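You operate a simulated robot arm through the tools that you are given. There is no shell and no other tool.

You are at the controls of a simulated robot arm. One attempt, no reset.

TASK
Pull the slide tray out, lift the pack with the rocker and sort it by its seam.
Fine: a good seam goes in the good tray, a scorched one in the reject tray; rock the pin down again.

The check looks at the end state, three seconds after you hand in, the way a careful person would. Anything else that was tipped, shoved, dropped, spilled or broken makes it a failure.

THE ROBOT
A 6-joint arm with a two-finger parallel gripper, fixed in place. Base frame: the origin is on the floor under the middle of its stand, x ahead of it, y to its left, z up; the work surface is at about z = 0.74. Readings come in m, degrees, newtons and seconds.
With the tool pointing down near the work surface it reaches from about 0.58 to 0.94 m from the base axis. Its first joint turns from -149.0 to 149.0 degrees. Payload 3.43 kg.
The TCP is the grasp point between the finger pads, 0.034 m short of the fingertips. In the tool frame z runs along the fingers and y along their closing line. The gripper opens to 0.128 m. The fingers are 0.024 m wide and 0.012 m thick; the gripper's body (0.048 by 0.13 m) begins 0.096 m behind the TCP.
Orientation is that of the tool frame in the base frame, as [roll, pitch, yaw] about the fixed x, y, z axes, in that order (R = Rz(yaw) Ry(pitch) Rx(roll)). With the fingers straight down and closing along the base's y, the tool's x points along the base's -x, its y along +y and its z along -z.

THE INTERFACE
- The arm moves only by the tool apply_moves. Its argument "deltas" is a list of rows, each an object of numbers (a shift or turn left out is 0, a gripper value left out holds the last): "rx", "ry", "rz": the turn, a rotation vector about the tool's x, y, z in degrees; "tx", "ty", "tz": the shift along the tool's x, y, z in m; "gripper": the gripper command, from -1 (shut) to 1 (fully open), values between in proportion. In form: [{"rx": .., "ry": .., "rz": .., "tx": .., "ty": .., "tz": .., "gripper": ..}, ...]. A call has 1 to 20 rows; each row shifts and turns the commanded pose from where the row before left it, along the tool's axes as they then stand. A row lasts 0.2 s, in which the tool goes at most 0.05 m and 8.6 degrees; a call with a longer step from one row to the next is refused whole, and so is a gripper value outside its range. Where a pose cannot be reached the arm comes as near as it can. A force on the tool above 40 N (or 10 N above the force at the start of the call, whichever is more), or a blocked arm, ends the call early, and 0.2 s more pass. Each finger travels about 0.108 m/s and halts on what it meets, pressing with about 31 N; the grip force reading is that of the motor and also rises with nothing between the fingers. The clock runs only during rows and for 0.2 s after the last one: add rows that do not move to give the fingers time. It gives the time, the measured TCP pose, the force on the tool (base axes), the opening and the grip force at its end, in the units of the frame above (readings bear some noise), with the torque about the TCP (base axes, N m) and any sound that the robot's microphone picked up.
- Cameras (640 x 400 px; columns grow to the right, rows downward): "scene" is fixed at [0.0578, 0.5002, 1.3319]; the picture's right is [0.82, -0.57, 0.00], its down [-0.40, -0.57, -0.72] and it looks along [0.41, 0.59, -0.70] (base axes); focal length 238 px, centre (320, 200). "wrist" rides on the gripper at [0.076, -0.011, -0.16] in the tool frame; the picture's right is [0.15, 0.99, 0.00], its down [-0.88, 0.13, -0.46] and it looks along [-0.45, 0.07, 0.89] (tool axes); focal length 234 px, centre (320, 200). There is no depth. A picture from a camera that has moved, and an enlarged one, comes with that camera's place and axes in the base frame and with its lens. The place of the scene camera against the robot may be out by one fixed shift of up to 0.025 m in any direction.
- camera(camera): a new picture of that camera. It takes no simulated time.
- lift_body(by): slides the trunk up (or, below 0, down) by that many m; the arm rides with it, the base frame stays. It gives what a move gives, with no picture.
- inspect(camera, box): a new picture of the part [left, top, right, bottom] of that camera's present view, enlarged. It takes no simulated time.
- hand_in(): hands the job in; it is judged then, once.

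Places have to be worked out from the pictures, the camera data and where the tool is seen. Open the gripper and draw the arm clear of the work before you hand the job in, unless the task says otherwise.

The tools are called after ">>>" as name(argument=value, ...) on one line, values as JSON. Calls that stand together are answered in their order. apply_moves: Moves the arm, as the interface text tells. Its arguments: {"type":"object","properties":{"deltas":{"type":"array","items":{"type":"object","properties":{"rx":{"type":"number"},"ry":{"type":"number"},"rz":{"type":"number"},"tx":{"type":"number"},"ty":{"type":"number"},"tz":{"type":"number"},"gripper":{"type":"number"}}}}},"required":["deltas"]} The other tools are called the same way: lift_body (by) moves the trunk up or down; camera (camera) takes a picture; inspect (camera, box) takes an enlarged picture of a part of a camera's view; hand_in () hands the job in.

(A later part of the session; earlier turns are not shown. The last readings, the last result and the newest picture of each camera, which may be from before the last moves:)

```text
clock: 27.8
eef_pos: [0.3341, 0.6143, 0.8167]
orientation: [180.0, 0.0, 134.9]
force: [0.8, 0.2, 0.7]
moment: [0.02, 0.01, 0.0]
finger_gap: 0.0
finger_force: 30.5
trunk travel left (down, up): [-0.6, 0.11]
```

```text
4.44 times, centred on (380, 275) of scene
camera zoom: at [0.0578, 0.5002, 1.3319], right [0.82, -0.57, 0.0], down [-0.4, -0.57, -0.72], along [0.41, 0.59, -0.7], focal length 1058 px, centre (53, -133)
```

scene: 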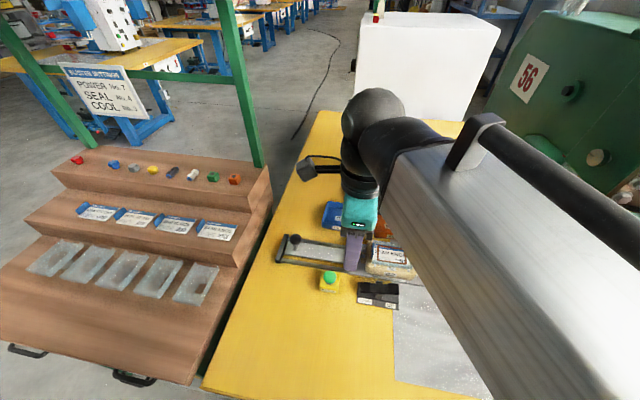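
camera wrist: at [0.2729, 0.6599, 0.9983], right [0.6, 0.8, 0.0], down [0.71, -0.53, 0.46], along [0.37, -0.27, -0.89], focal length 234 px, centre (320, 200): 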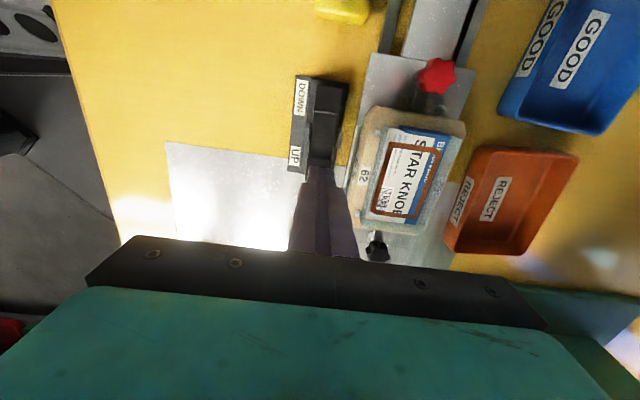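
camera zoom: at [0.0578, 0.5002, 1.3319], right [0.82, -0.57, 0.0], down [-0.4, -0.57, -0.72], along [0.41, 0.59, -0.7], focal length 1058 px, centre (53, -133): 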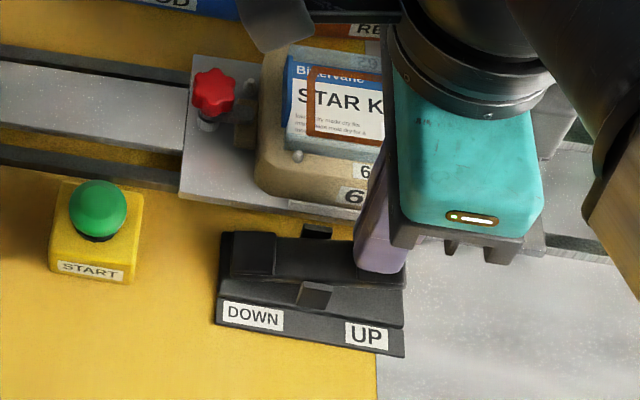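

No contact yet at tip height 0.783. I continue down in 3 mm steps.

>>> apply_moves(deltas=[{"tz": 0.003}, {"tz": 0.003}, {"tz": 0.003}, {"tz": 0.003}, {}])

>>> inspect(camera="wrist", box=[280, 60, 480, 260])

>>> inspect(camera="scene", box=[320, 230, 440, 320])

```text
clock: 29.0
eef_pos: [0.3333, 0.6143, 0.8029]
orientation: [180.0, 0.0, 135.0]
force: [0.2, -0.8, 0.1]
moment: [0.02, -0.03, 0.0]
finger_gap: 0.0
finger_force: 30.9
trunk travel left (down, up): [-0.6, 0.11]
```

```text
2.00 times, centred on (380, 160) of wrist
camera zoom: at [0.2722, 0.6597, 0.9634], right [0.6, 0.8, 0.0], down [0.71, -0.53, 0.46], along [0.37, -0.27, -0.89], focal length 468 px, centre (200, 280)
```

zoom: 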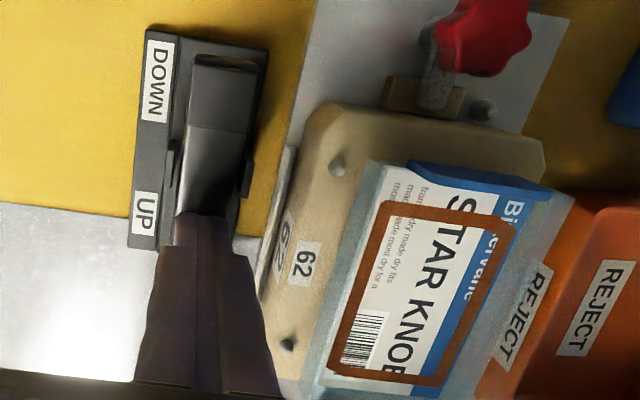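

```text
4.44 times, centred on (380, 275) of scene
camera zoom: at [0.0578, 0.5002, 1.3319], right [0.82, -0.57, 0.0], down [-0.4, -0.57, -0.72], along [0.41, 0.59, -0.7], focal length 1058 px, centre (53, -133)
```

zoom: 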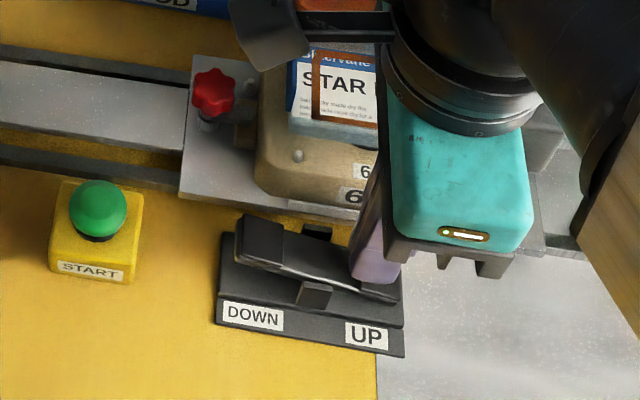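

The rocker tipped and the pack rose out of the nest. I press a bit more to make sure it is fully over, watching the force.

>>> apply_moves(deltas=[{"tz": 0.002}, {"tz": 0.002}, {"tz": 0.002}, {}])

```text
clock: 30.0
eef_pos: [0.3344, 0.6137, 0.8023]
orientation: [179.8, -0.1, 134.9]
force: [-2.4, -4.3, 19.6]
moment: [-0.01, 0.27, 0.05]
finger_gap: 0.0
finger_force: 31.1
trunk travel left (down, up): [-0.6, 0.11]
stopped in row 4: the force on the tool passed its limit at 41 N (the readings are from after the stop); the commanded pose is now the measured one
```

The rocker is against its hard stop. I lift off and check that it stays over and the pack stays up.

>>> apply_moves(deltas=[{"tz": -0.01}, {"tz": -0.03}, {"tz": -0.04}, {"tz": -0.04}, {"tz": -0.04}, {}])

>>> camera(camera="wrist")

>>> inspect(camera="scene", box=[320, 210, 480, 330])

>>> inspect(camera="wrist", box=[280, 80, 480, 260])

```text
clock: 31.4
eef_pos: [0.3345, 0.6145, 0.962]
orientation: [179.8, 0.0, 134.9]
force: [0.2, -0.4, 0.0]
moment: [0.03, 0.0, 0.01]
finger_gap: 0.0001
finger_force: 31.1
trunk travel left (down, up): [-0.6, 0.11]
```

```text
taken
camera wrist: at [0.272, 0.6599, 1.1213], right [0.6, 0.8, 0.0], down [0.71, -0.53, 0.45], along [0.37, -0.27, -0.89], focal length 234 px, centre (320, 200)
```

wrist: 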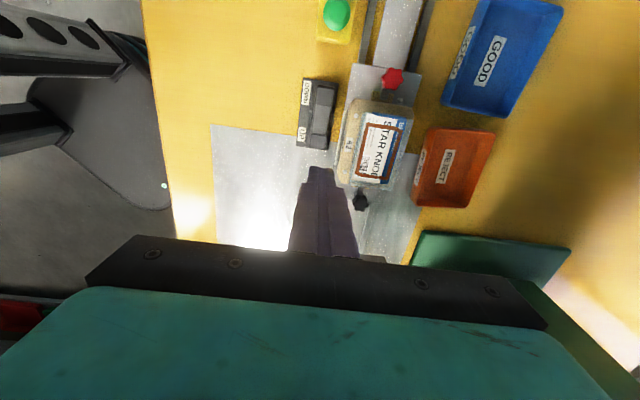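

```text
3.33 times, centred on (400, 270) of scene
camera zoom: at [0.0578, 0.5002, 1.3319], right [0.82, -0.57, 0.0], down [-0.4, -0.57, -0.72], along [0.41, 0.59, -0.7], focal length 793 px, centre (53, -33)
```

zoom: 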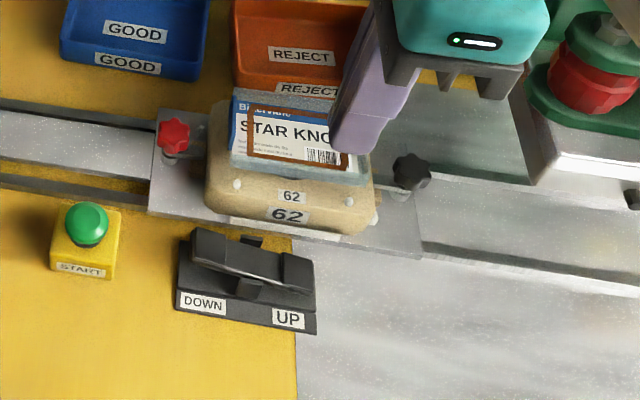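

```text
2.22 times, centred on (380, 170) of wrist
camera zoom: at [0.272, 0.6599, 1.1213], right [0.6, 0.8, 0.0], down [0.71, -0.53, 0.45], along [0.37, -0.27, -0.89], focal length 520 px, centre (187, 267)
```

zoom: 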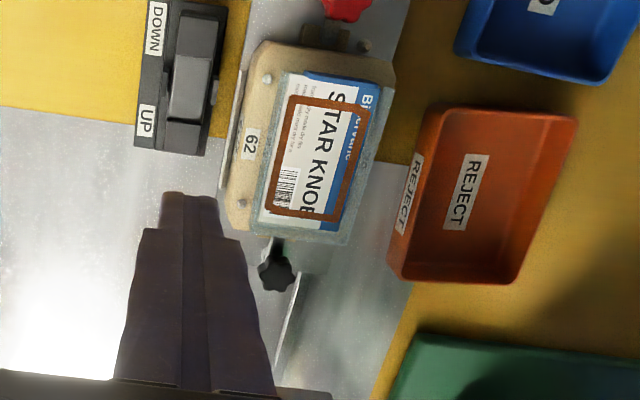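

The rocker stays UP and the pack stays raised. I open the gripper and move so the camera looks squarely at the raised pack.

>>> apply_moves(deltas=[{"tx": 0.04, "ty": 0.02, "gripper": 1}, {"tx": 0.04, "ty": 0.03}, {"tx": 0.03, "ty": 0.03}, {}, {}])

>>> camera(camera="wrist")

>>> inspect(camera="wrist", box=[260, 140, 380, 240])

>>> inspect(camera="scene", box=[340, 220, 450, 300])

```text
clock: 32.6
eef_pos: [0.3135, 0.7498, 0.9595]
orientation: [179.6, -0.1, 134.8]
force: [-0.4, -0.8, -0.6]
moment: [0.03, -0.02, 0.03]
finger_gap: 0.1279
finger_force: 0.1
trunk travel left (down, up): [-0.6, 0.11]
```

```text
taken
camera wrist: at [0.2508, 0.7944, 1.1203], right [0.6, 0.8, 0.0], down [0.71, -0.53, 0.45], along [0.37, -0.27, -0.89], focal length 234 px, centre (320, 200)
```

wrist: 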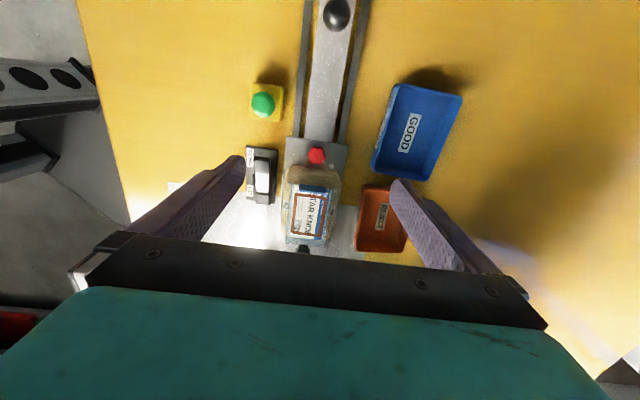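

```text
4.00 times, centred on (320, 190) of wrist
camera zoom: at [0.2508, 0.7944, 1.1203], right [0.6, 0.8, 0.0], down [0.71, -0.53, 0.45], along [0.37, -0.27, -0.89], focal length 937 px, centre (320, 240)
```

zoom: 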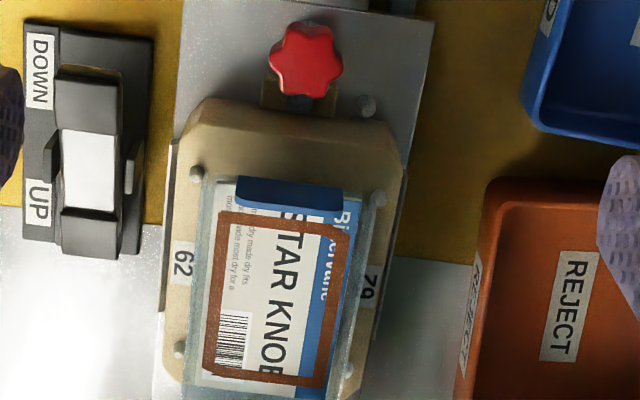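

```text
5.00 times, centred on (395, 260) of scene
camera zoom: at [0.0578, 0.5002, 1.3319], right [0.82, -0.57, 0.0], down [-0.4, -0.57, -0.72], along [0.41, 0.59, -0.7], focal length 1190 px, centre (-55, -100)
```

zoom: 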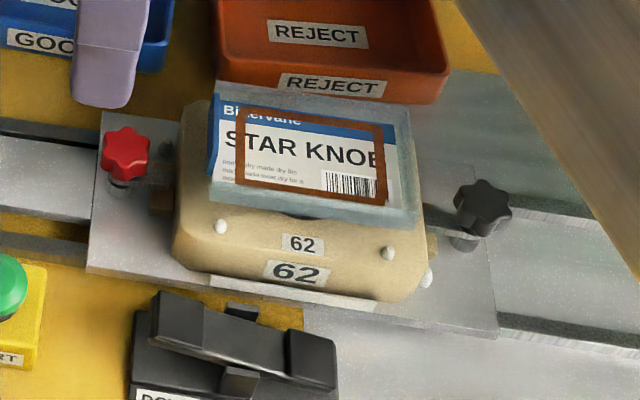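

The raised pack measures about 0.10 × 0.068 m, centered near (0.390, 0.673), with its top at z ≈ 0.816. I go above it with the fingers opened to about 0.10 m, straddling its short side.

>>> apply_moves(deltas=[{"tx": -0.037, "gripper": 0.56}, {"tx": -0.037}, {"tx": -0.0345}, {}])

>>> camera(camera="wrist")

>>> inspect(camera="scene", box=[320, 150, 480, 300])

```text
clock: 33.6
eef_pos: [0.3898, 0.673, 0.9618]
orientation: [179.7, -0.1, 134.9]
force: [-0.6, -0.4, -0.7]
moment: [0.01, -0.01, 0.04]
finger_gap: 0.0999
finger_force: 0.0
trunk travel left (down, up): [-0.6, 0.11]
```

```text
taken
camera wrist: at [0.328, 0.7175, 1.1213], right [0.6, 0.8, 0.0], down [0.71, -0.53, 0.45], along [0.37, -0.27, -0.89], focal length 234 px, centre (320, 200)
```

wrist: 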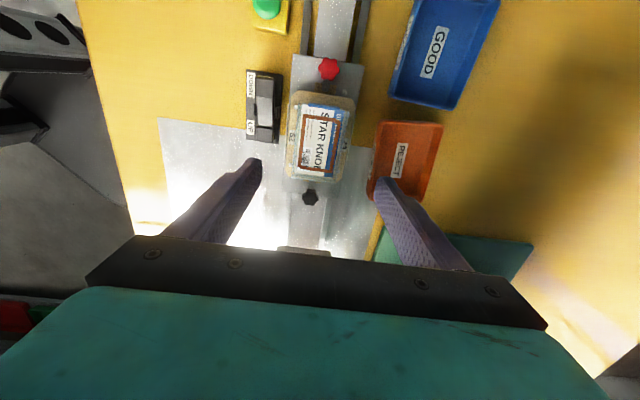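

```text
2.67 times, centred on (400, 225) of scene
camera zoom: at [0.0578, 0.5002, 1.3319], right [0.82, -0.57, 0.0], down [-0.4, -0.57, -0.72], along [0.41, 0.59, -0.7], focal length 635 px, centre (107, 133)
```

zoom: 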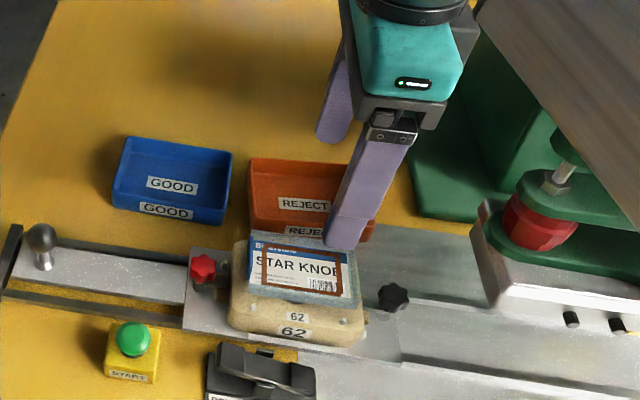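

The gripper is centered over the pack. One close look at the seam before the grasp.

>>> inspect(camera="wrist", box=[280, 85, 360, 195])

>>> apply_moves(deltas=[{"tz": 0.03}, {"tz": 0.03}, {"tz": 0.025}, {}])

>>> camera(camera="wrist")

>>> inspect(camera="scene", box=[340, 200, 460, 300])

```text
3.64 times, centred on (320, 140) of wrist
camera zoom: at [0.328, 0.7175, 1.1213], right [0.6, 0.8, 0.0], down [0.71, -0.53, 0.45], along [0.37, -0.27, -0.89], focal length 852 px, centre (320, 418)
```

zoom: 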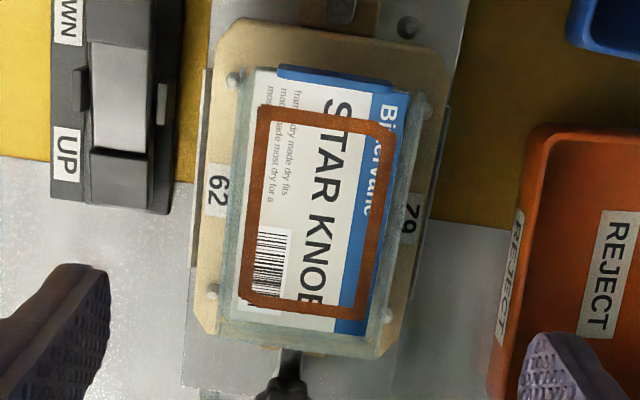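

```text
clock: 34.6
eef_pos: [0.3907, 0.6729, 0.8756]
orientation: [179.7, 0.0, 135.0]
force: [0.7, 1.4, 0.5]
moment: [-0.03, 0.0, -0.01]
finger_gap: 0.1
finger_force: 0.0
trunk travel left (down, up): [-0.6, 0.11]
```

```text
taken
camera wrist: at [0.3277, 0.7178, 1.036], right [0.6, 0.8, 0.01], down [0.71, -0.53, 0.45], along [0.37, -0.27, -0.89], focal length 234 px, centre (320, 200)
```

wrist: 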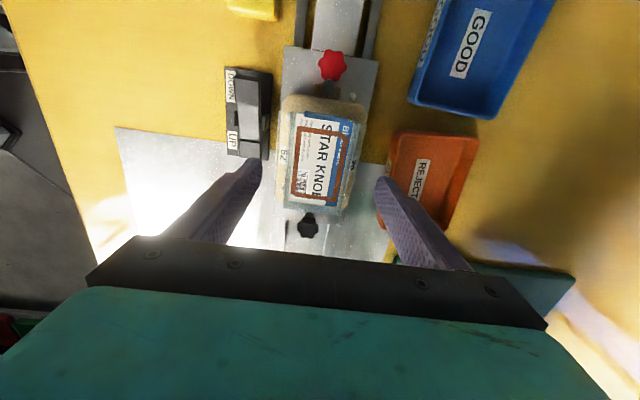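

```text
4.00 times, centred on (400, 250) of scene
camera zoom: at [0.0578, 0.5002, 1.3319], right [0.82, -0.57, 0.0], down [-0.4, -0.57, -0.72], along [0.41, 0.59, -0.7], focal length 952 px, centre (0, 0)
```

zoom: 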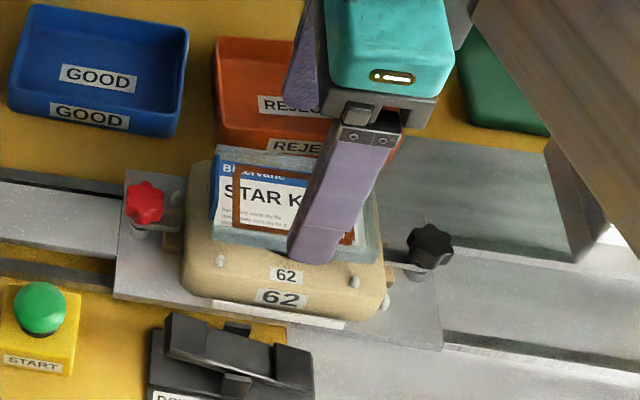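

The seam is a continuous dark-brown band, so it is scorched and the pack goes to REJECT. I lower so the fingertips are just under the pack's edge, above the wooden block.

>>> apply_moves(deltas=[{"tz": 0.017}, {"tz": 0.017}, {"tz": 0.0126}, {}])

>>> inspect(camera="wrist", box=[220, 90, 420, 260])

>>> inspect(camera="scene", box=[340, 200, 460, 300])

```text
clock: 35.6
eef_pos: [0.3905, 0.6731, 0.8293]
orientation: [179.7, -0.1, 134.9]
force: [0.0, -0.4, -0.2]
moment: [-0.02, 0.0, -0.01]
finger_gap: 0.1
finger_force: 0.1
trunk travel left (down, up): [-0.6, 0.11]
```

```text
2.35 times, centred on (320, 175) of wrist
camera zoom: at [0.3282, 0.7173, 0.9894], right [0.6, 0.8, 0.01], down [0.71, -0.53, 0.45], along [0.37, -0.27, -0.89], focal length 551 px, centre (320, 259)
```

zoom: 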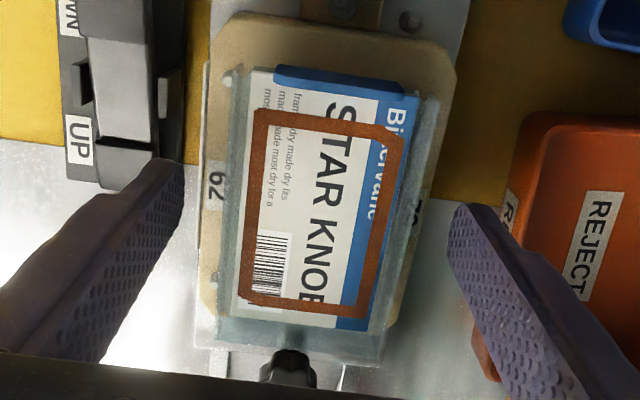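

```text
4.00 times, centred on (400, 250) of scene
camera zoom: at [0.0578, 0.5002, 1.3319], right [0.82, -0.57, 0.0], down [-0.4, -0.57, -0.72], along [0.41, 0.59, -0.7], focal length 952 px, centre (0, 0)
```

zoom: 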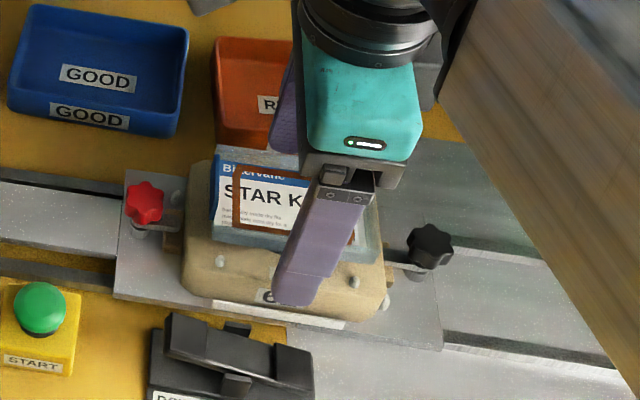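

The fingers straddle the pack evenly. I close gradually onto its sides.

>>> apply_moves(deltas=[{"gripper": 0.35}, {"gripper": 0.2}, {"gripper": 0.12}, {"gripper": 0.06}, {"gripper": 0.0}, {}])

>>> inspect(camera="wrist", box=[220, 90, 420, 260])

>>> inspect(camera="scene", box=[340, 200, 460, 300])

```text
clock: 37.0
eef_pos: [0.3899, 0.6726, 0.8288]
orientation: [179.7, -0.1, 134.8]
force: [-0.1, -0.3, 1.1]
moment: [-0.03, -0.03, -0.01]
finger_gap: 0.0637
finger_force: 0.1
trunk travel left (down, up): [-0.6, 0.11]
```

```text
2.35 times, centred on (320, 175) of wrist
camera zoom: at [0.3281, 0.7173, 0.9895], right [0.6, 0.8, 0.0], down [0.71, -0.53, 0.45], along [0.37, -0.27, -0.89], focal length 551 px, centre (320, 259)
```

zoom: 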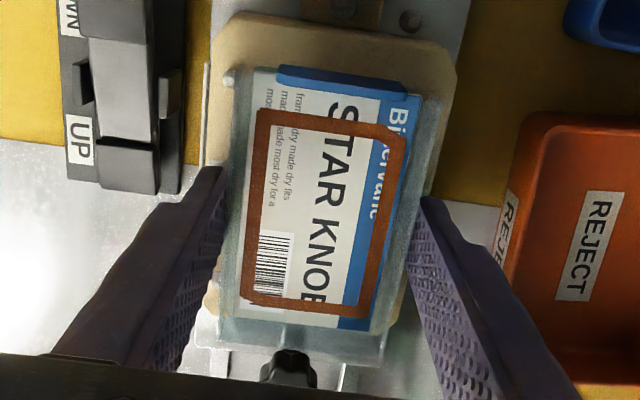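

```text
4.00 times, centred on (400, 250) of scene
camera zoom: at [0.0578, 0.5002, 1.3319], right [0.82, -0.57, 0.0], down [-0.4, -0.57, -0.72], along [0.41, 0.59, -0.7], focal length 952 px, centre (0, 0)
```

zoom: 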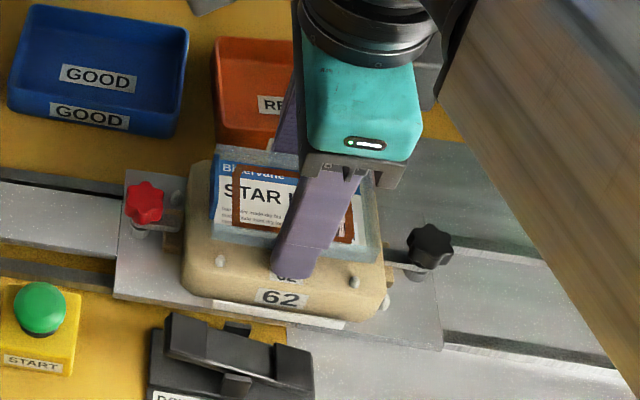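

No contact yet at 64 mm; the pack is a bit narrower. I continue closing softly.

>>> apply_moves(deltas=[{"gripper": -0.05}, {"gripper": -0.1}, {"gripper": -0.15}, {"gripper": -0.2}, {"gripper": -0.25}, {}])

>>> inspect(camera="wrist", box=[220, 90, 420, 260])

>>> inspect(camera="scene", box=[340, 200, 460, 300])

```text
clock: 38.4
eef_pos: [0.3904, 0.6717, 0.8291]
orientation: [179.7, -0.1, 134.8]
force: [-0.5, 0.3, 0.2]
moment: [-0.02, 0.0, -0.01]
finger_gap: 0.0606
finger_force: 30.6
trunk travel left (down, up): [-0.6, 0.11]
```

```text
2.35 times, centred on (320, 175) of wrist
camera zoom: at [0.3281, 0.7173, 0.9895], right [0.6, 0.8, 0.0], down [0.71, -0.53, 0.45], along [0.37, -0.27, -0.89], focal length 551 px, centre (320, 259)
```

zoom: 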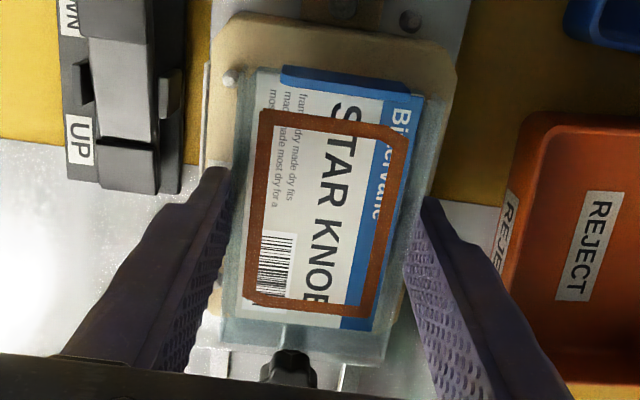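

```text
4.00 times, centred on (400, 250) of scene
camera zoom: at [0.0578, 0.5002, 1.3319], right [0.82, -0.57, 0.0], down [-0.4, -0.57, -0.72], along [0.41, 0.59, -0.7], focal length 952 px, centre (0, 0)
```

zoom: 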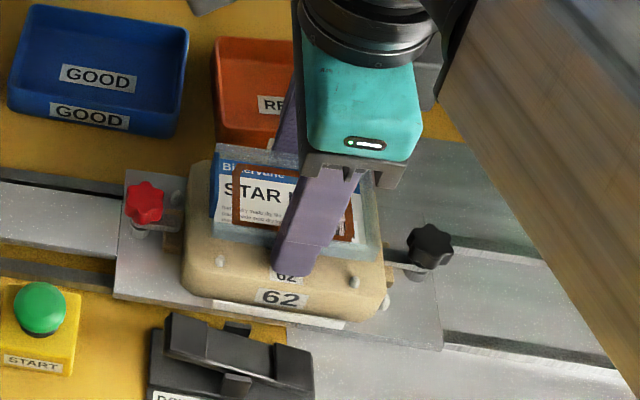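

Gripped at 60.6 mm width. I lift slowly straight up and check that the pack comes along cleanly.

>>> apply_moves(deltas=[{"gripper": -0.5}, {"tz": -0.008}, {"tz": -0.01}, {"tz": -0.012}, {"tz": -0.015}, {"tz": -0.015}, {}])

>>> camera(camera="wrist")

>>> inspect(camera="scene", box=[320, 170, 480, 310])

```text
clock: 40.0
eef_pos: [0.391, 0.6721, 0.8887]
orientation: [179.8, -0.1, 134.9]
force: [1.3, 0.5, 0.4]
moment: [0.03, 0.0, 0.01]
finger_gap: 0.0604
finger_force: 30.9
trunk travel left (down, up): [-0.6, 0.11]
```

```text
taken
camera wrist: at [0.3287, 0.7173, 1.0488], right [0.6, 0.8, 0.0], down [0.71, -0.53, 0.46], along [0.37, -0.27, -0.89], focal length 234 px, centre (320, 200)
```

wrist: 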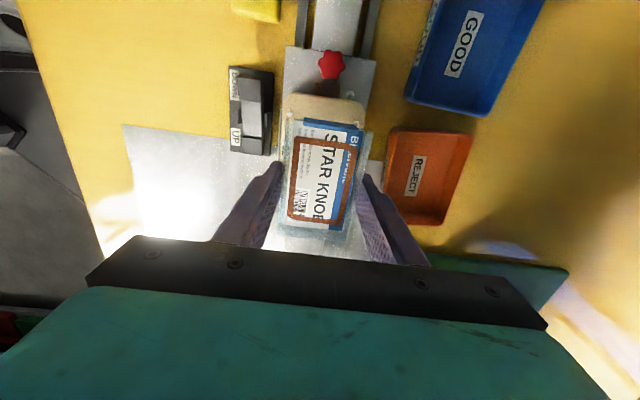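

```text
2.86 times, centred on (400, 240) of scene
camera zoom: at [0.0578, 0.5002, 1.3319], right [0.82, -0.57, 0.0], down [-0.4, -0.57, -0.72], along [0.41, 0.59, -0.7], focal length 680 px, centre (91, 86)
```

zoom: 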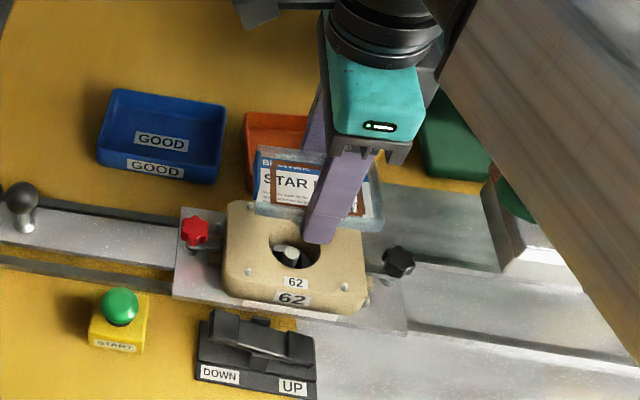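

The pack is lifted and the pin is visible in the nest. Before carrying, I examine the REJECT bin's rim and the held pack's underside.

>>> inspect(camera="wrist", box=[360, 100, 500, 240])

>>> inspect(camera="scene", box=[360, 190, 430, 260])

>>> apply_moves(deltas=[{"tz": -0.03}, {"tz": -0.03}, {"tz": -0.03}, {}])

>>> inspect(camera="scene", box=[340, 170, 460, 300])

>>> camera(camera="wrist")

```text
2.86 times, centred on (430, 170) of wrist
camera zoom: at [0.3287, 0.7173, 1.0488], right [0.6, 0.8, 0.0], down [0.71, -0.53, 0.46], along [0.37, -0.27, -0.89], focal length 669 px, centre (6, 286)
```

zoom: 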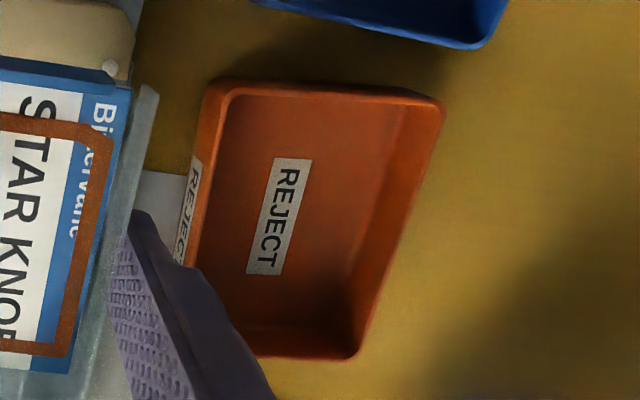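

```text
5.71 times, centred on (395, 225) of scene
camera zoom: at [0.0578, 0.5002, 1.3319], right [0.82, -0.57, 0.0], down [-0.4, -0.57, -0.72], along [0.41, 0.59, -0.7], focal length 1360 px, centre (-109, 57)
```

zoom: 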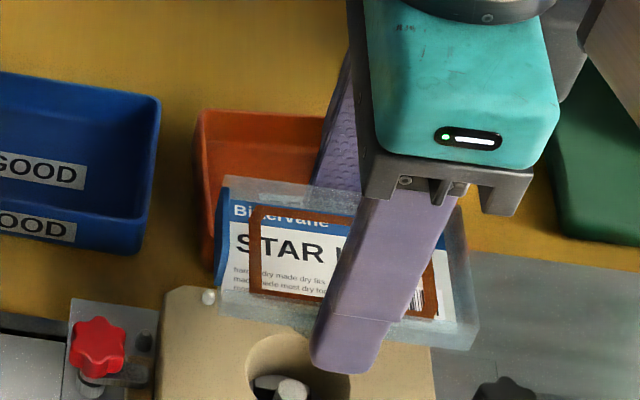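

```text
clock: 41.0
eef_pos: [0.3885, 0.6723, 0.9772]
orientation: [179.7, -0.1, 134.9]
force: [-0.4, 0.5, -0.7]
moment: [-0.03, -0.01, 0.01]
finger_gap: 0.0608
finger_force: 31.6
trunk travel left (down, up): [-0.6, 0.11]
```

```text
3.08 times, centred on (400, 235) of scene
camera zoom: at [0.0578, 0.5002, 1.3319], right [0.82, -0.57, 0.0], down [-0.4, -0.57, -0.72], along [0.41, 0.59, -0.7], focal length 732 px, centre (74, 92)
```

zoom: 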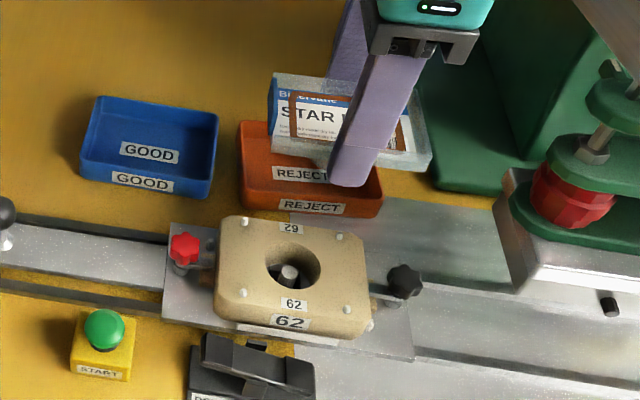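

```text
taken
camera wrist: at [0.3268, 0.7172, 1.1383], right [0.6, 0.8, 0.0], down [0.71, -0.53, 0.45], along [0.37, -0.27, -0.89], focal length 234 px, centre (320, 200)
```

wrist: 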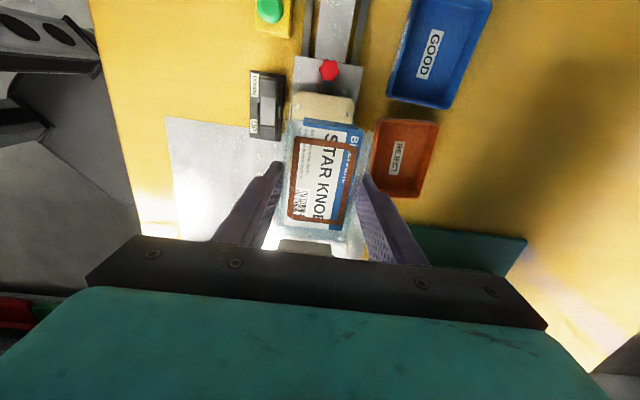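

I check the full scene to judge how the forearm will pass the press's handwheel when the tool is over the REJECT bin.

>>> camera(camera="scene")

>>> inspect(camera="wrist", box=[360, 100, 500, 240])

```text
taken
```

scene: 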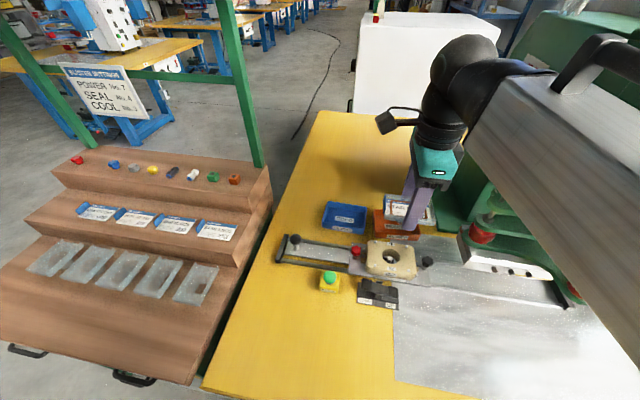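

```text
2.86 times, centred on (430, 170) of wrist
camera zoom: at [0.3268, 0.7172, 1.1383], right [0.6, 0.8, 0.0], down [0.71, -0.53, 0.45], along [0.37, -0.27, -0.89], focal length 669 px, centre (6, 286)
```

zoom: 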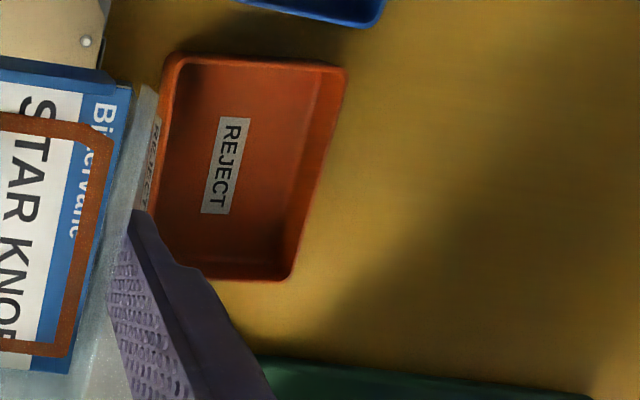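

The bin's center is at about (0.497, 0.754), turned about 5° from the slide axis, with its rim near z 0.775. I carry the pack over it at height, turning to match, and look before lowering.

>>> apply_moves(deltas=[{"ty": 0.02, "tx": -0.004}, {"ty": 0.028, "tx": -0.004}, {"ty": 0.03, "tx": -0.004}, {"ty": 0.03, "tx": -0.004}, {"ty": 0.026, "tx": -0.0032}, {"rz": -2.7}, {"rz": -2.8}, {}])

>>> camera(camera="wrist")

>>> camera(camera="scene")

```text
clock: 42.8
eef_pos: [0.4986, 0.754, 0.9795]
orientation: [179.7, -0.1, 140.5]
force: [-0.1, 0.4, -0.1]
moment: [-0.03, 0.0, -0.03]
finger_gap: 0.0606
finger_force: 30.4
trunk travel left (down, up): [-0.6, 0.11]
```

```text
taken
camera wrist: at [0.432, 0.7919, 1.1392], right [0.52, 0.86, 0.0], down [0.76, -0.46, 0.46], along [0.39, -0.23, -0.89], focal length 234 px, centre (320, 200)
```

wrist: 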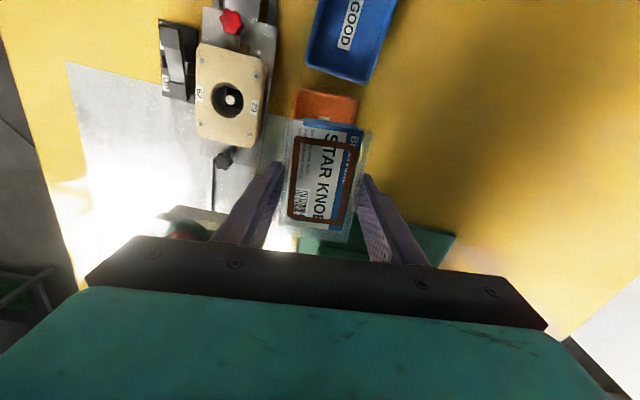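

```text
taken
```

scene: 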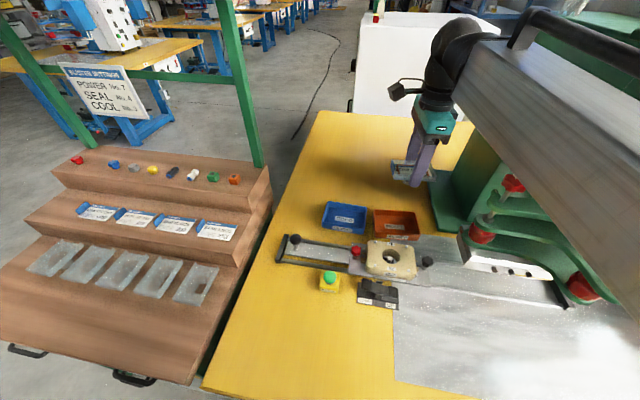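

Lowering straight down here would bring the forearm too near the press handwheel, so I lean the tool 15° outward as before, then come down partway and check both views.

>>> apply_moves(deltas=[{"ry": -5}, {"ry": -5}, {"ry": -5}, {"tx": 0.0112, "tz": 0.0231}, {"tx": 0.0065, "tz": 0.0241}, {"tx": 0.0065, "tz": 0.0241}, {}])

>>> camera(camera="wrist")

>>> camera(camera="scene")

```text
clock: 44.4
eef_pos: [0.4958, 0.7569, 0.9028]
orientation: [179.7, 15.0, 140.4]
force: [0.4, -0.7, -0.7]
moment: [0.0, 0.0, 0.0]
finger_gap: 0.0607
finger_force: 30.8
trunk travel left (down, up): [-0.6, 0.11]
```

```text
taken
camera wrist: at [0.3991, 0.8205, 1.0388], right [0.52, 0.85, -0.03], down [0.65, -0.37, 0.67], along [0.56, -0.37, -0.74], focal length 234 px, centre (320, 200)
```

wrist: 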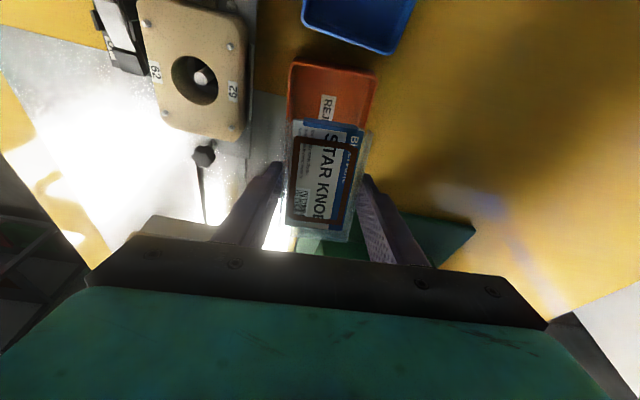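

```text
taken
```

scene: 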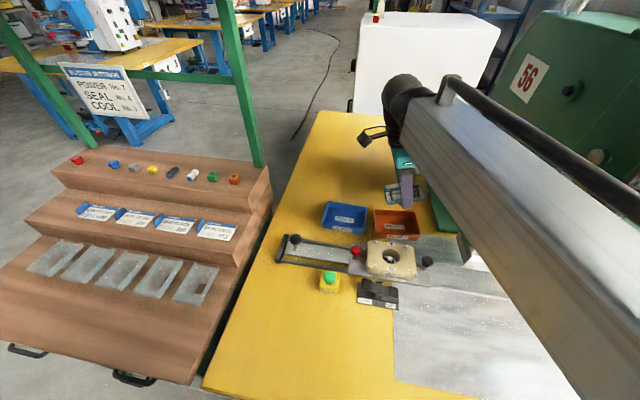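

Both views agree: the pack is centered over the REJECT bin (bin center about (0.498, 0.754)) and the forearm has about 5 cm clearance from the handwheel. I lower further.

>>> apply_moves(deltas=[{"tx": 0.0054, "tz": 0.0203}, {"tx": 0.0054, "tz": 0.0203}, {"tx": 0.0054, "tz": 0.0203}, {}])

>>> camera(camera="wrist")

>>> inspect(camera="scene", box=[310, 130, 470, 270])

```text
clock: 45.4
eef_pos: [0.495, 0.7561, 0.8401]
orientation: [179.7, 14.9, 140.4]
force: [-0.2, 0.1, -0.8]
moment: [0.02, -0.02, 0.01]
finger_gap: 0.0607
finger_force: 31.0
trunk travel left (down, up): [-0.6, 0.11]
```

```text
taken
camera wrist: at [0.3992, 0.8207, 0.9765], right [0.52, 0.85, -0.03], down [0.65, -0.37, 0.67], along [0.56, -0.37, -0.74], focal length 234 px, centre (320, 200)
```

wrist: 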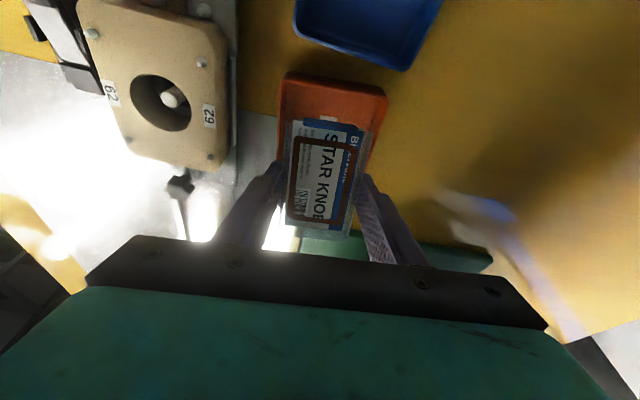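

```text
2.86 times, centred on (390, 200) of scene
camera zoom: at [0.0578, 0.5002, 1.3319], right [0.82, -0.57, 0.0], down [-0.4, -0.57, -0.72], along [0.41, 0.59, -0.7], focal length 680 px, centre (120, 200)
```

zoom: 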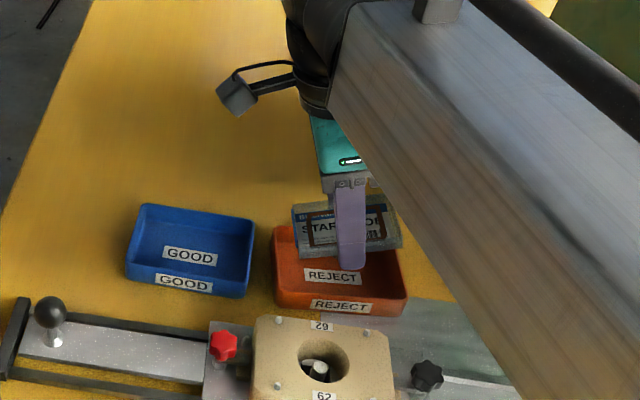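

The fingertips are about 2 cm above the rim. I lower the last bit with a 2 mm sideways trim, staying just above the rim so that opening cannot push the bin.

>>> apply_moves(deltas=[{"tx": 0.0021, "tz": 0.0078, "ty": 0.001}, {"tx": 0.0021, "tz": 0.0078, "ty": 0.001}, {}, {}])

>>> inspect(camera="wrist", box=[240, 50, 440, 260])

>>> inspect(camera="scene", box=[360, 180, 440, 250])

```text
clock: 46.4
eef_pos: [0.4969, 0.7583, 0.8251]
orientation: [179.7, 15.0, 140.5]
force: [-0.2, 1.1, 0.2]
moment: [0.0, 0.03, 0.0]
finger_gap: 0.0607
finger_force: 31.3
trunk travel left (down, up): [-0.6, 0.11]
```

```text
1.90 times, centred on (340, 155) of wrist
camera zoom: at [0.4002, 0.8223, 0.9601], right [0.52, 0.85, -0.03], down [0.65, -0.37, 0.67], along [0.56, -0.37, -0.74], focal length 446 px, centre (282, 286)
```

zoom: 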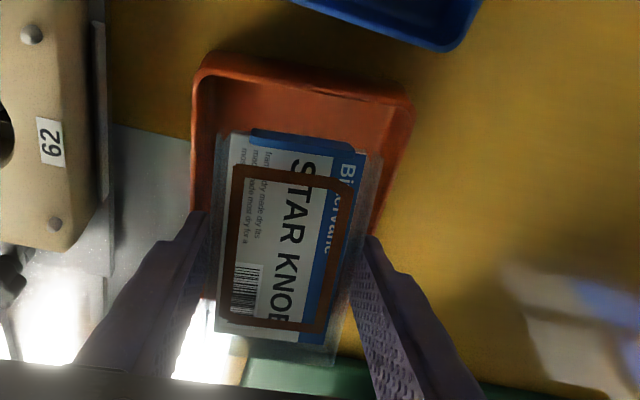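

```text
5.71 times, centred on (400, 215) of scene
camera zoom: at [0.0578, 0.5002, 1.3319], right [0.82, -0.57, 0.0], down [-0.4, -0.57, -0.72], along [0.41, 0.59, -0.7], focal length 1360 px, centre (-137, 114)
```

zoom: 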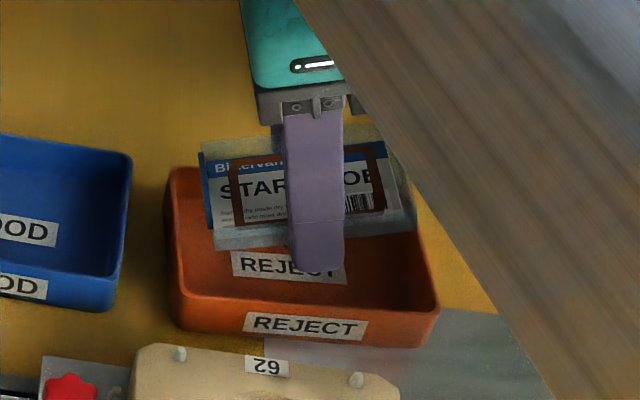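

Wrist view: laterally the pack is centered in the bin to within 2 mm; lengthwise a shift of 7 mm outward will leave equal room after it levels out. I make that shift.

>>> apply_moves(deltas=[{"tx": 0.0068, "tz": -0.0012, "ty": -0.001}, {}, {}])

>>> inspect(camera="wrist", box=[240, 50, 440, 260])

```text
clock: 47.2
eef_pos: [0.4901, 0.7624, 0.8237]
orientation: [179.7, 15.0, 140.3]
force: [-0.2, 0.9, -0.8]
moment: [-0.01, 0.02, 0.01]
finger_gap: 0.0609
finger_force: 31.1
trunk travel left (down, up): [-0.6, 0.11]
```

```text
1.90 times, centred on (340, 155) of wrist
camera zoom: at [0.3944, 0.8259, 0.9593], right [0.52, 0.85, -0.03], down [0.65, -0.37, 0.67], along [0.56, -0.37, -0.74], focal length 446 px, centre (282, 286)
```

zoom: 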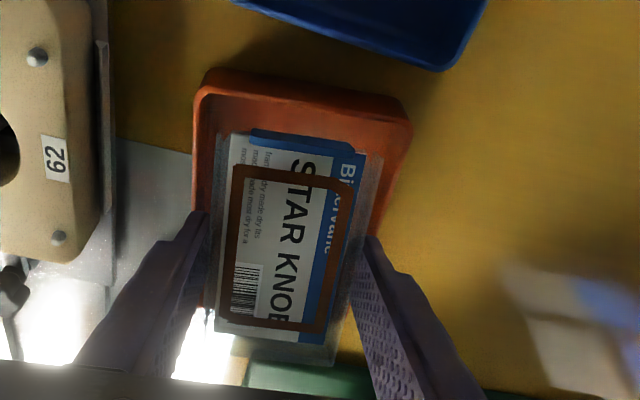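

Aligned. I release with a small, quick opening and hold still to let the pack settle.

>>> apply_moves(deltas=[{"gripper": 0.25}, {}, {}, {}])

>>> camera(camera="wrist")

>>> inspect(camera="scene", box=[360, 180, 440, 250])

```text
clock: 48.2
eef_pos: [0.4899, 0.7617, 0.8239]
orientation: [179.6, 14.8, 140.4]
force: [-0.1, -0.5, -0.1]
moment: [0.01, 0.01, 0.02]
finger_gap: 0.0801
finger_force: 0.0
trunk travel left (down, up): [-0.6, 0.11]
```

```text
taken
camera wrist: at [0.3944, 0.8259, 0.9594], right [0.52, 0.85, -0.03], down [0.65, -0.37, 0.67], along [0.56, -0.37, -0.74], focal length 234 px, centre (320, 200)
```

wrist: 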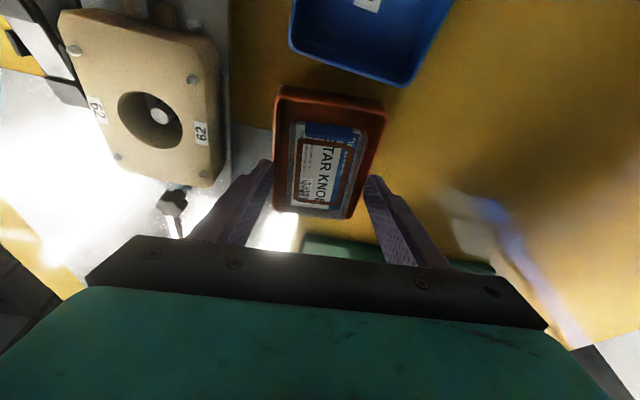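

```text
5.71 times, centred on (400, 215) of scene
camera zoom: at [0.0578, 0.5002, 1.3319], right [0.82, -0.57, 0.0], down [-0.4, -0.57, -0.72], along [0.41, 0.59, -0.7], focal length 1360 px, centre (-137, 114)
```

zoom: 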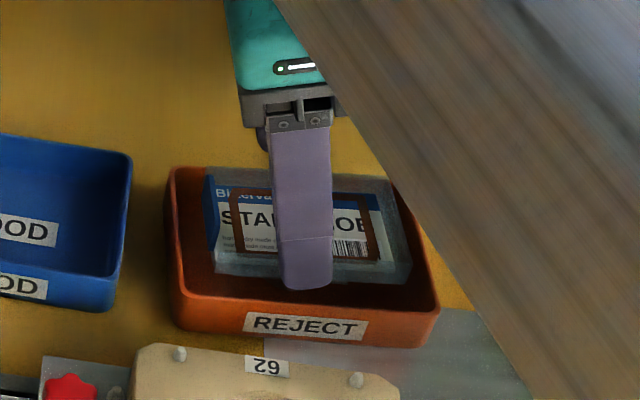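

The pack lies flat inside the REJECT bin. I rise straight up, then set the tool upright and square again.

>>> apply_moves(deltas=[{"tx": -0.0078, "tz": -0.029}, {"tx": -0.0104, "tz": -0.0386}, {"tx": -0.0104, "tz": -0.0386}, {"tx": -0.0104, "tz": -0.0386}, {"ry": 5}, {"ry": 5}, {"ry": 5}, {"rz": 5.4}, {}])

>>> camera(camera="wrist")

>>> inspect(camera="scene", box=[340, 180, 440, 330])

```text
clock: 50.2
eef_pos: [0.4898, 0.7616, 0.9749]
orientation: [179.7, -0.1, 135.0]
force: [-0.3, -0.5, -0.4]
moment: [0.04, -0.02, 0.01]
finger_gap: 0.0799
finger_force: 0.0
trunk travel left (down, up): [-0.6, 0.11]
```

```text
taken
camera wrist: at [0.4281, 0.8064, 1.1344], right [0.6, 0.8, 0.0], down [0.71, -0.53, 0.45], along [0.37, -0.27, -0.89], focal length 234 px, centre (320, 200)
```

wrist: 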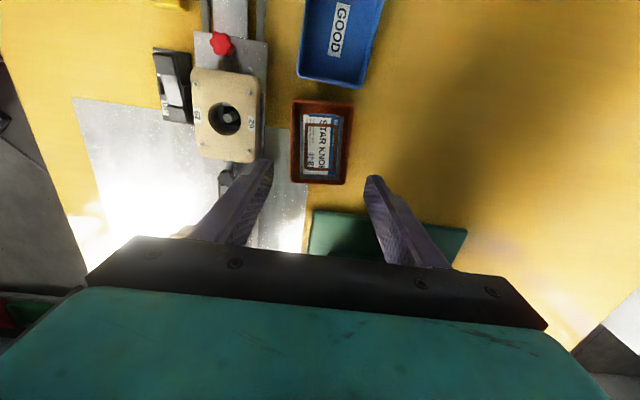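

```text
2.67 times, centred on (390, 255) of scene
camera zoom: at [0.0578, 0.5002, 1.3319], right [0.82, -0.57, 0.0], down [-0.4, -0.57, -0.72], along [0.41, 0.59, -0.7], focal length 635 px, centre (133, 53)
```

zoom: 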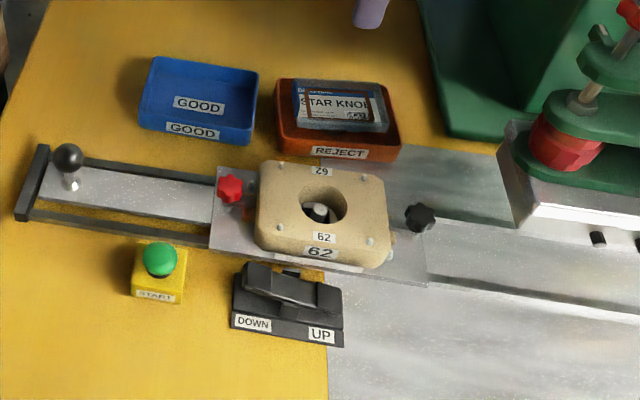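

The pack is safely in the bin and the rocker is still at UP. I shut the fingers and travel to above the rocker's DOWN pad, near (0.288, 0.661).

>>> apply_moves(deltas=[{"tx": 0.012, "ty": -0.036, "gripper": -1}, {"tx": 0.012, "ty": -0.036}, {"tx": 0.012, "ty": -0.036}, {"tx": 0.012, "ty": -0.036}, {"tx": 0.012, "ty": -0.036}, {"tx": 0.0118, "ty": -0.0344}, {"tz": 0.03}, {"tz": 0.03}, {"tz": 0.03}, {}])

>>> camera(camera="wrist")

>>> inspect(camera="scene", box=[320, 210, 440, 330])

```text
clock: 52.4
eef_pos: [0.288, 0.6612, 0.8832]
orientation: [179.7, 0.0, 135.0]
force: [0.3, 1.0, -0.2]
moment: [0.02, 0.02, -0.02]
finger_gap: 0.0
finger_force: 31.0
trunk travel left (down, up): [-0.6, 0.11]
```

```text
taken
camera wrist: at [0.2255, 0.7055, 1.0435], right [0.6, 0.8, 0.0], down [0.71, -0.53, 0.45], along [0.37, -0.27, -0.89], focal length 234 px, centre (320, 200)
```

wrist: 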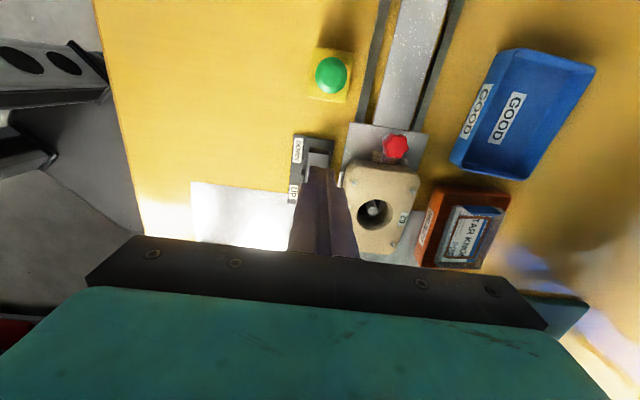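

```text
3.33 times, centred on (380, 270) of scene
camera zoom: at [0.0578, 0.5002, 1.3319], right [0.82, -0.57, 0.0], down [-0.4, -0.57, -0.72], along [0.41, 0.59, -0.7], focal length 793 px, centre (120, -33)
```

zoom: 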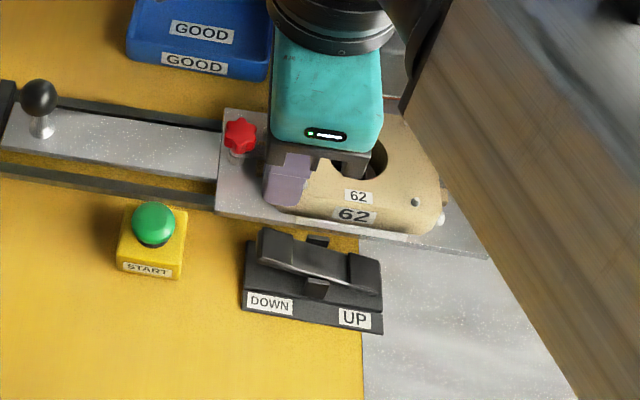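

The tip hovers about 6 cm above the raised DOWN pad. I verify the pad's place in a zoomed wrist view and come closer.

>>> apply_moves(deltas=[{"tz": 0.02}, {"tz": 0.015}, {}])

>>> inspect(camera="wrist", box=[260, 100, 400, 220])

>>> inspect(camera="scene", box=[320, 230, 420, 320])

```text
clock: 53.2
eef_pos: [0.2887, 0.6613, 0.8482]
orientation: [179.7, -0.2, 135.0]
force: [-0.8, 0.6, 0.6]
moment: [-0.01, -0.01, -0.01]
finger_gap: 0.0
finger_force: 30.8
trunk travel left (down, up): [-0.6, 0.11]
```

```text
3.33 times, centred on (330, 160) of wrist
camera zoom: at [0.226, 0.7059, 1.0086], right [0.6, 0.8, 0.0], down [0.71, -0.53, 0.45], along [0.37, -0.27, -0.89], focal length 781 px, centre (287, 333)
```

zoom: 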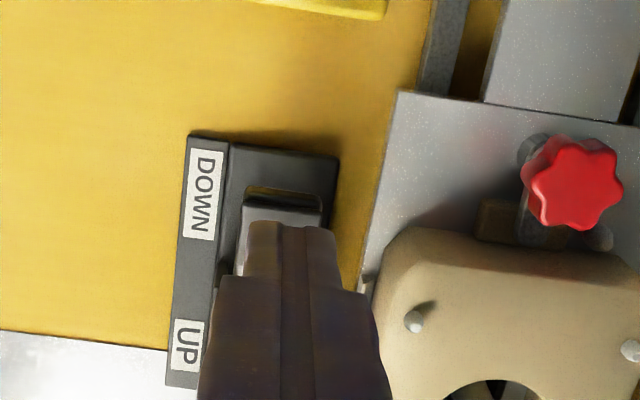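

```text
4.44 times, centred on (370, 275) of scene
camera zoom: at [0.0578, 0.5002, 1.3319], right [0.82, -0.57, 0.0], down [-0.4, -0.57, -0.72], along [0.41, 0.59, -0.7], focal length 1058 px, centre (98, -133)
```

zoom: 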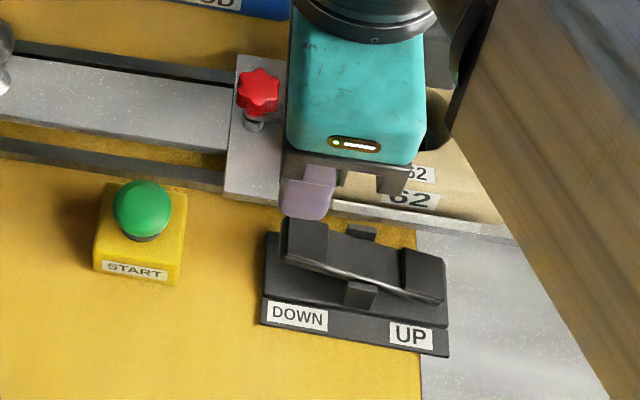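

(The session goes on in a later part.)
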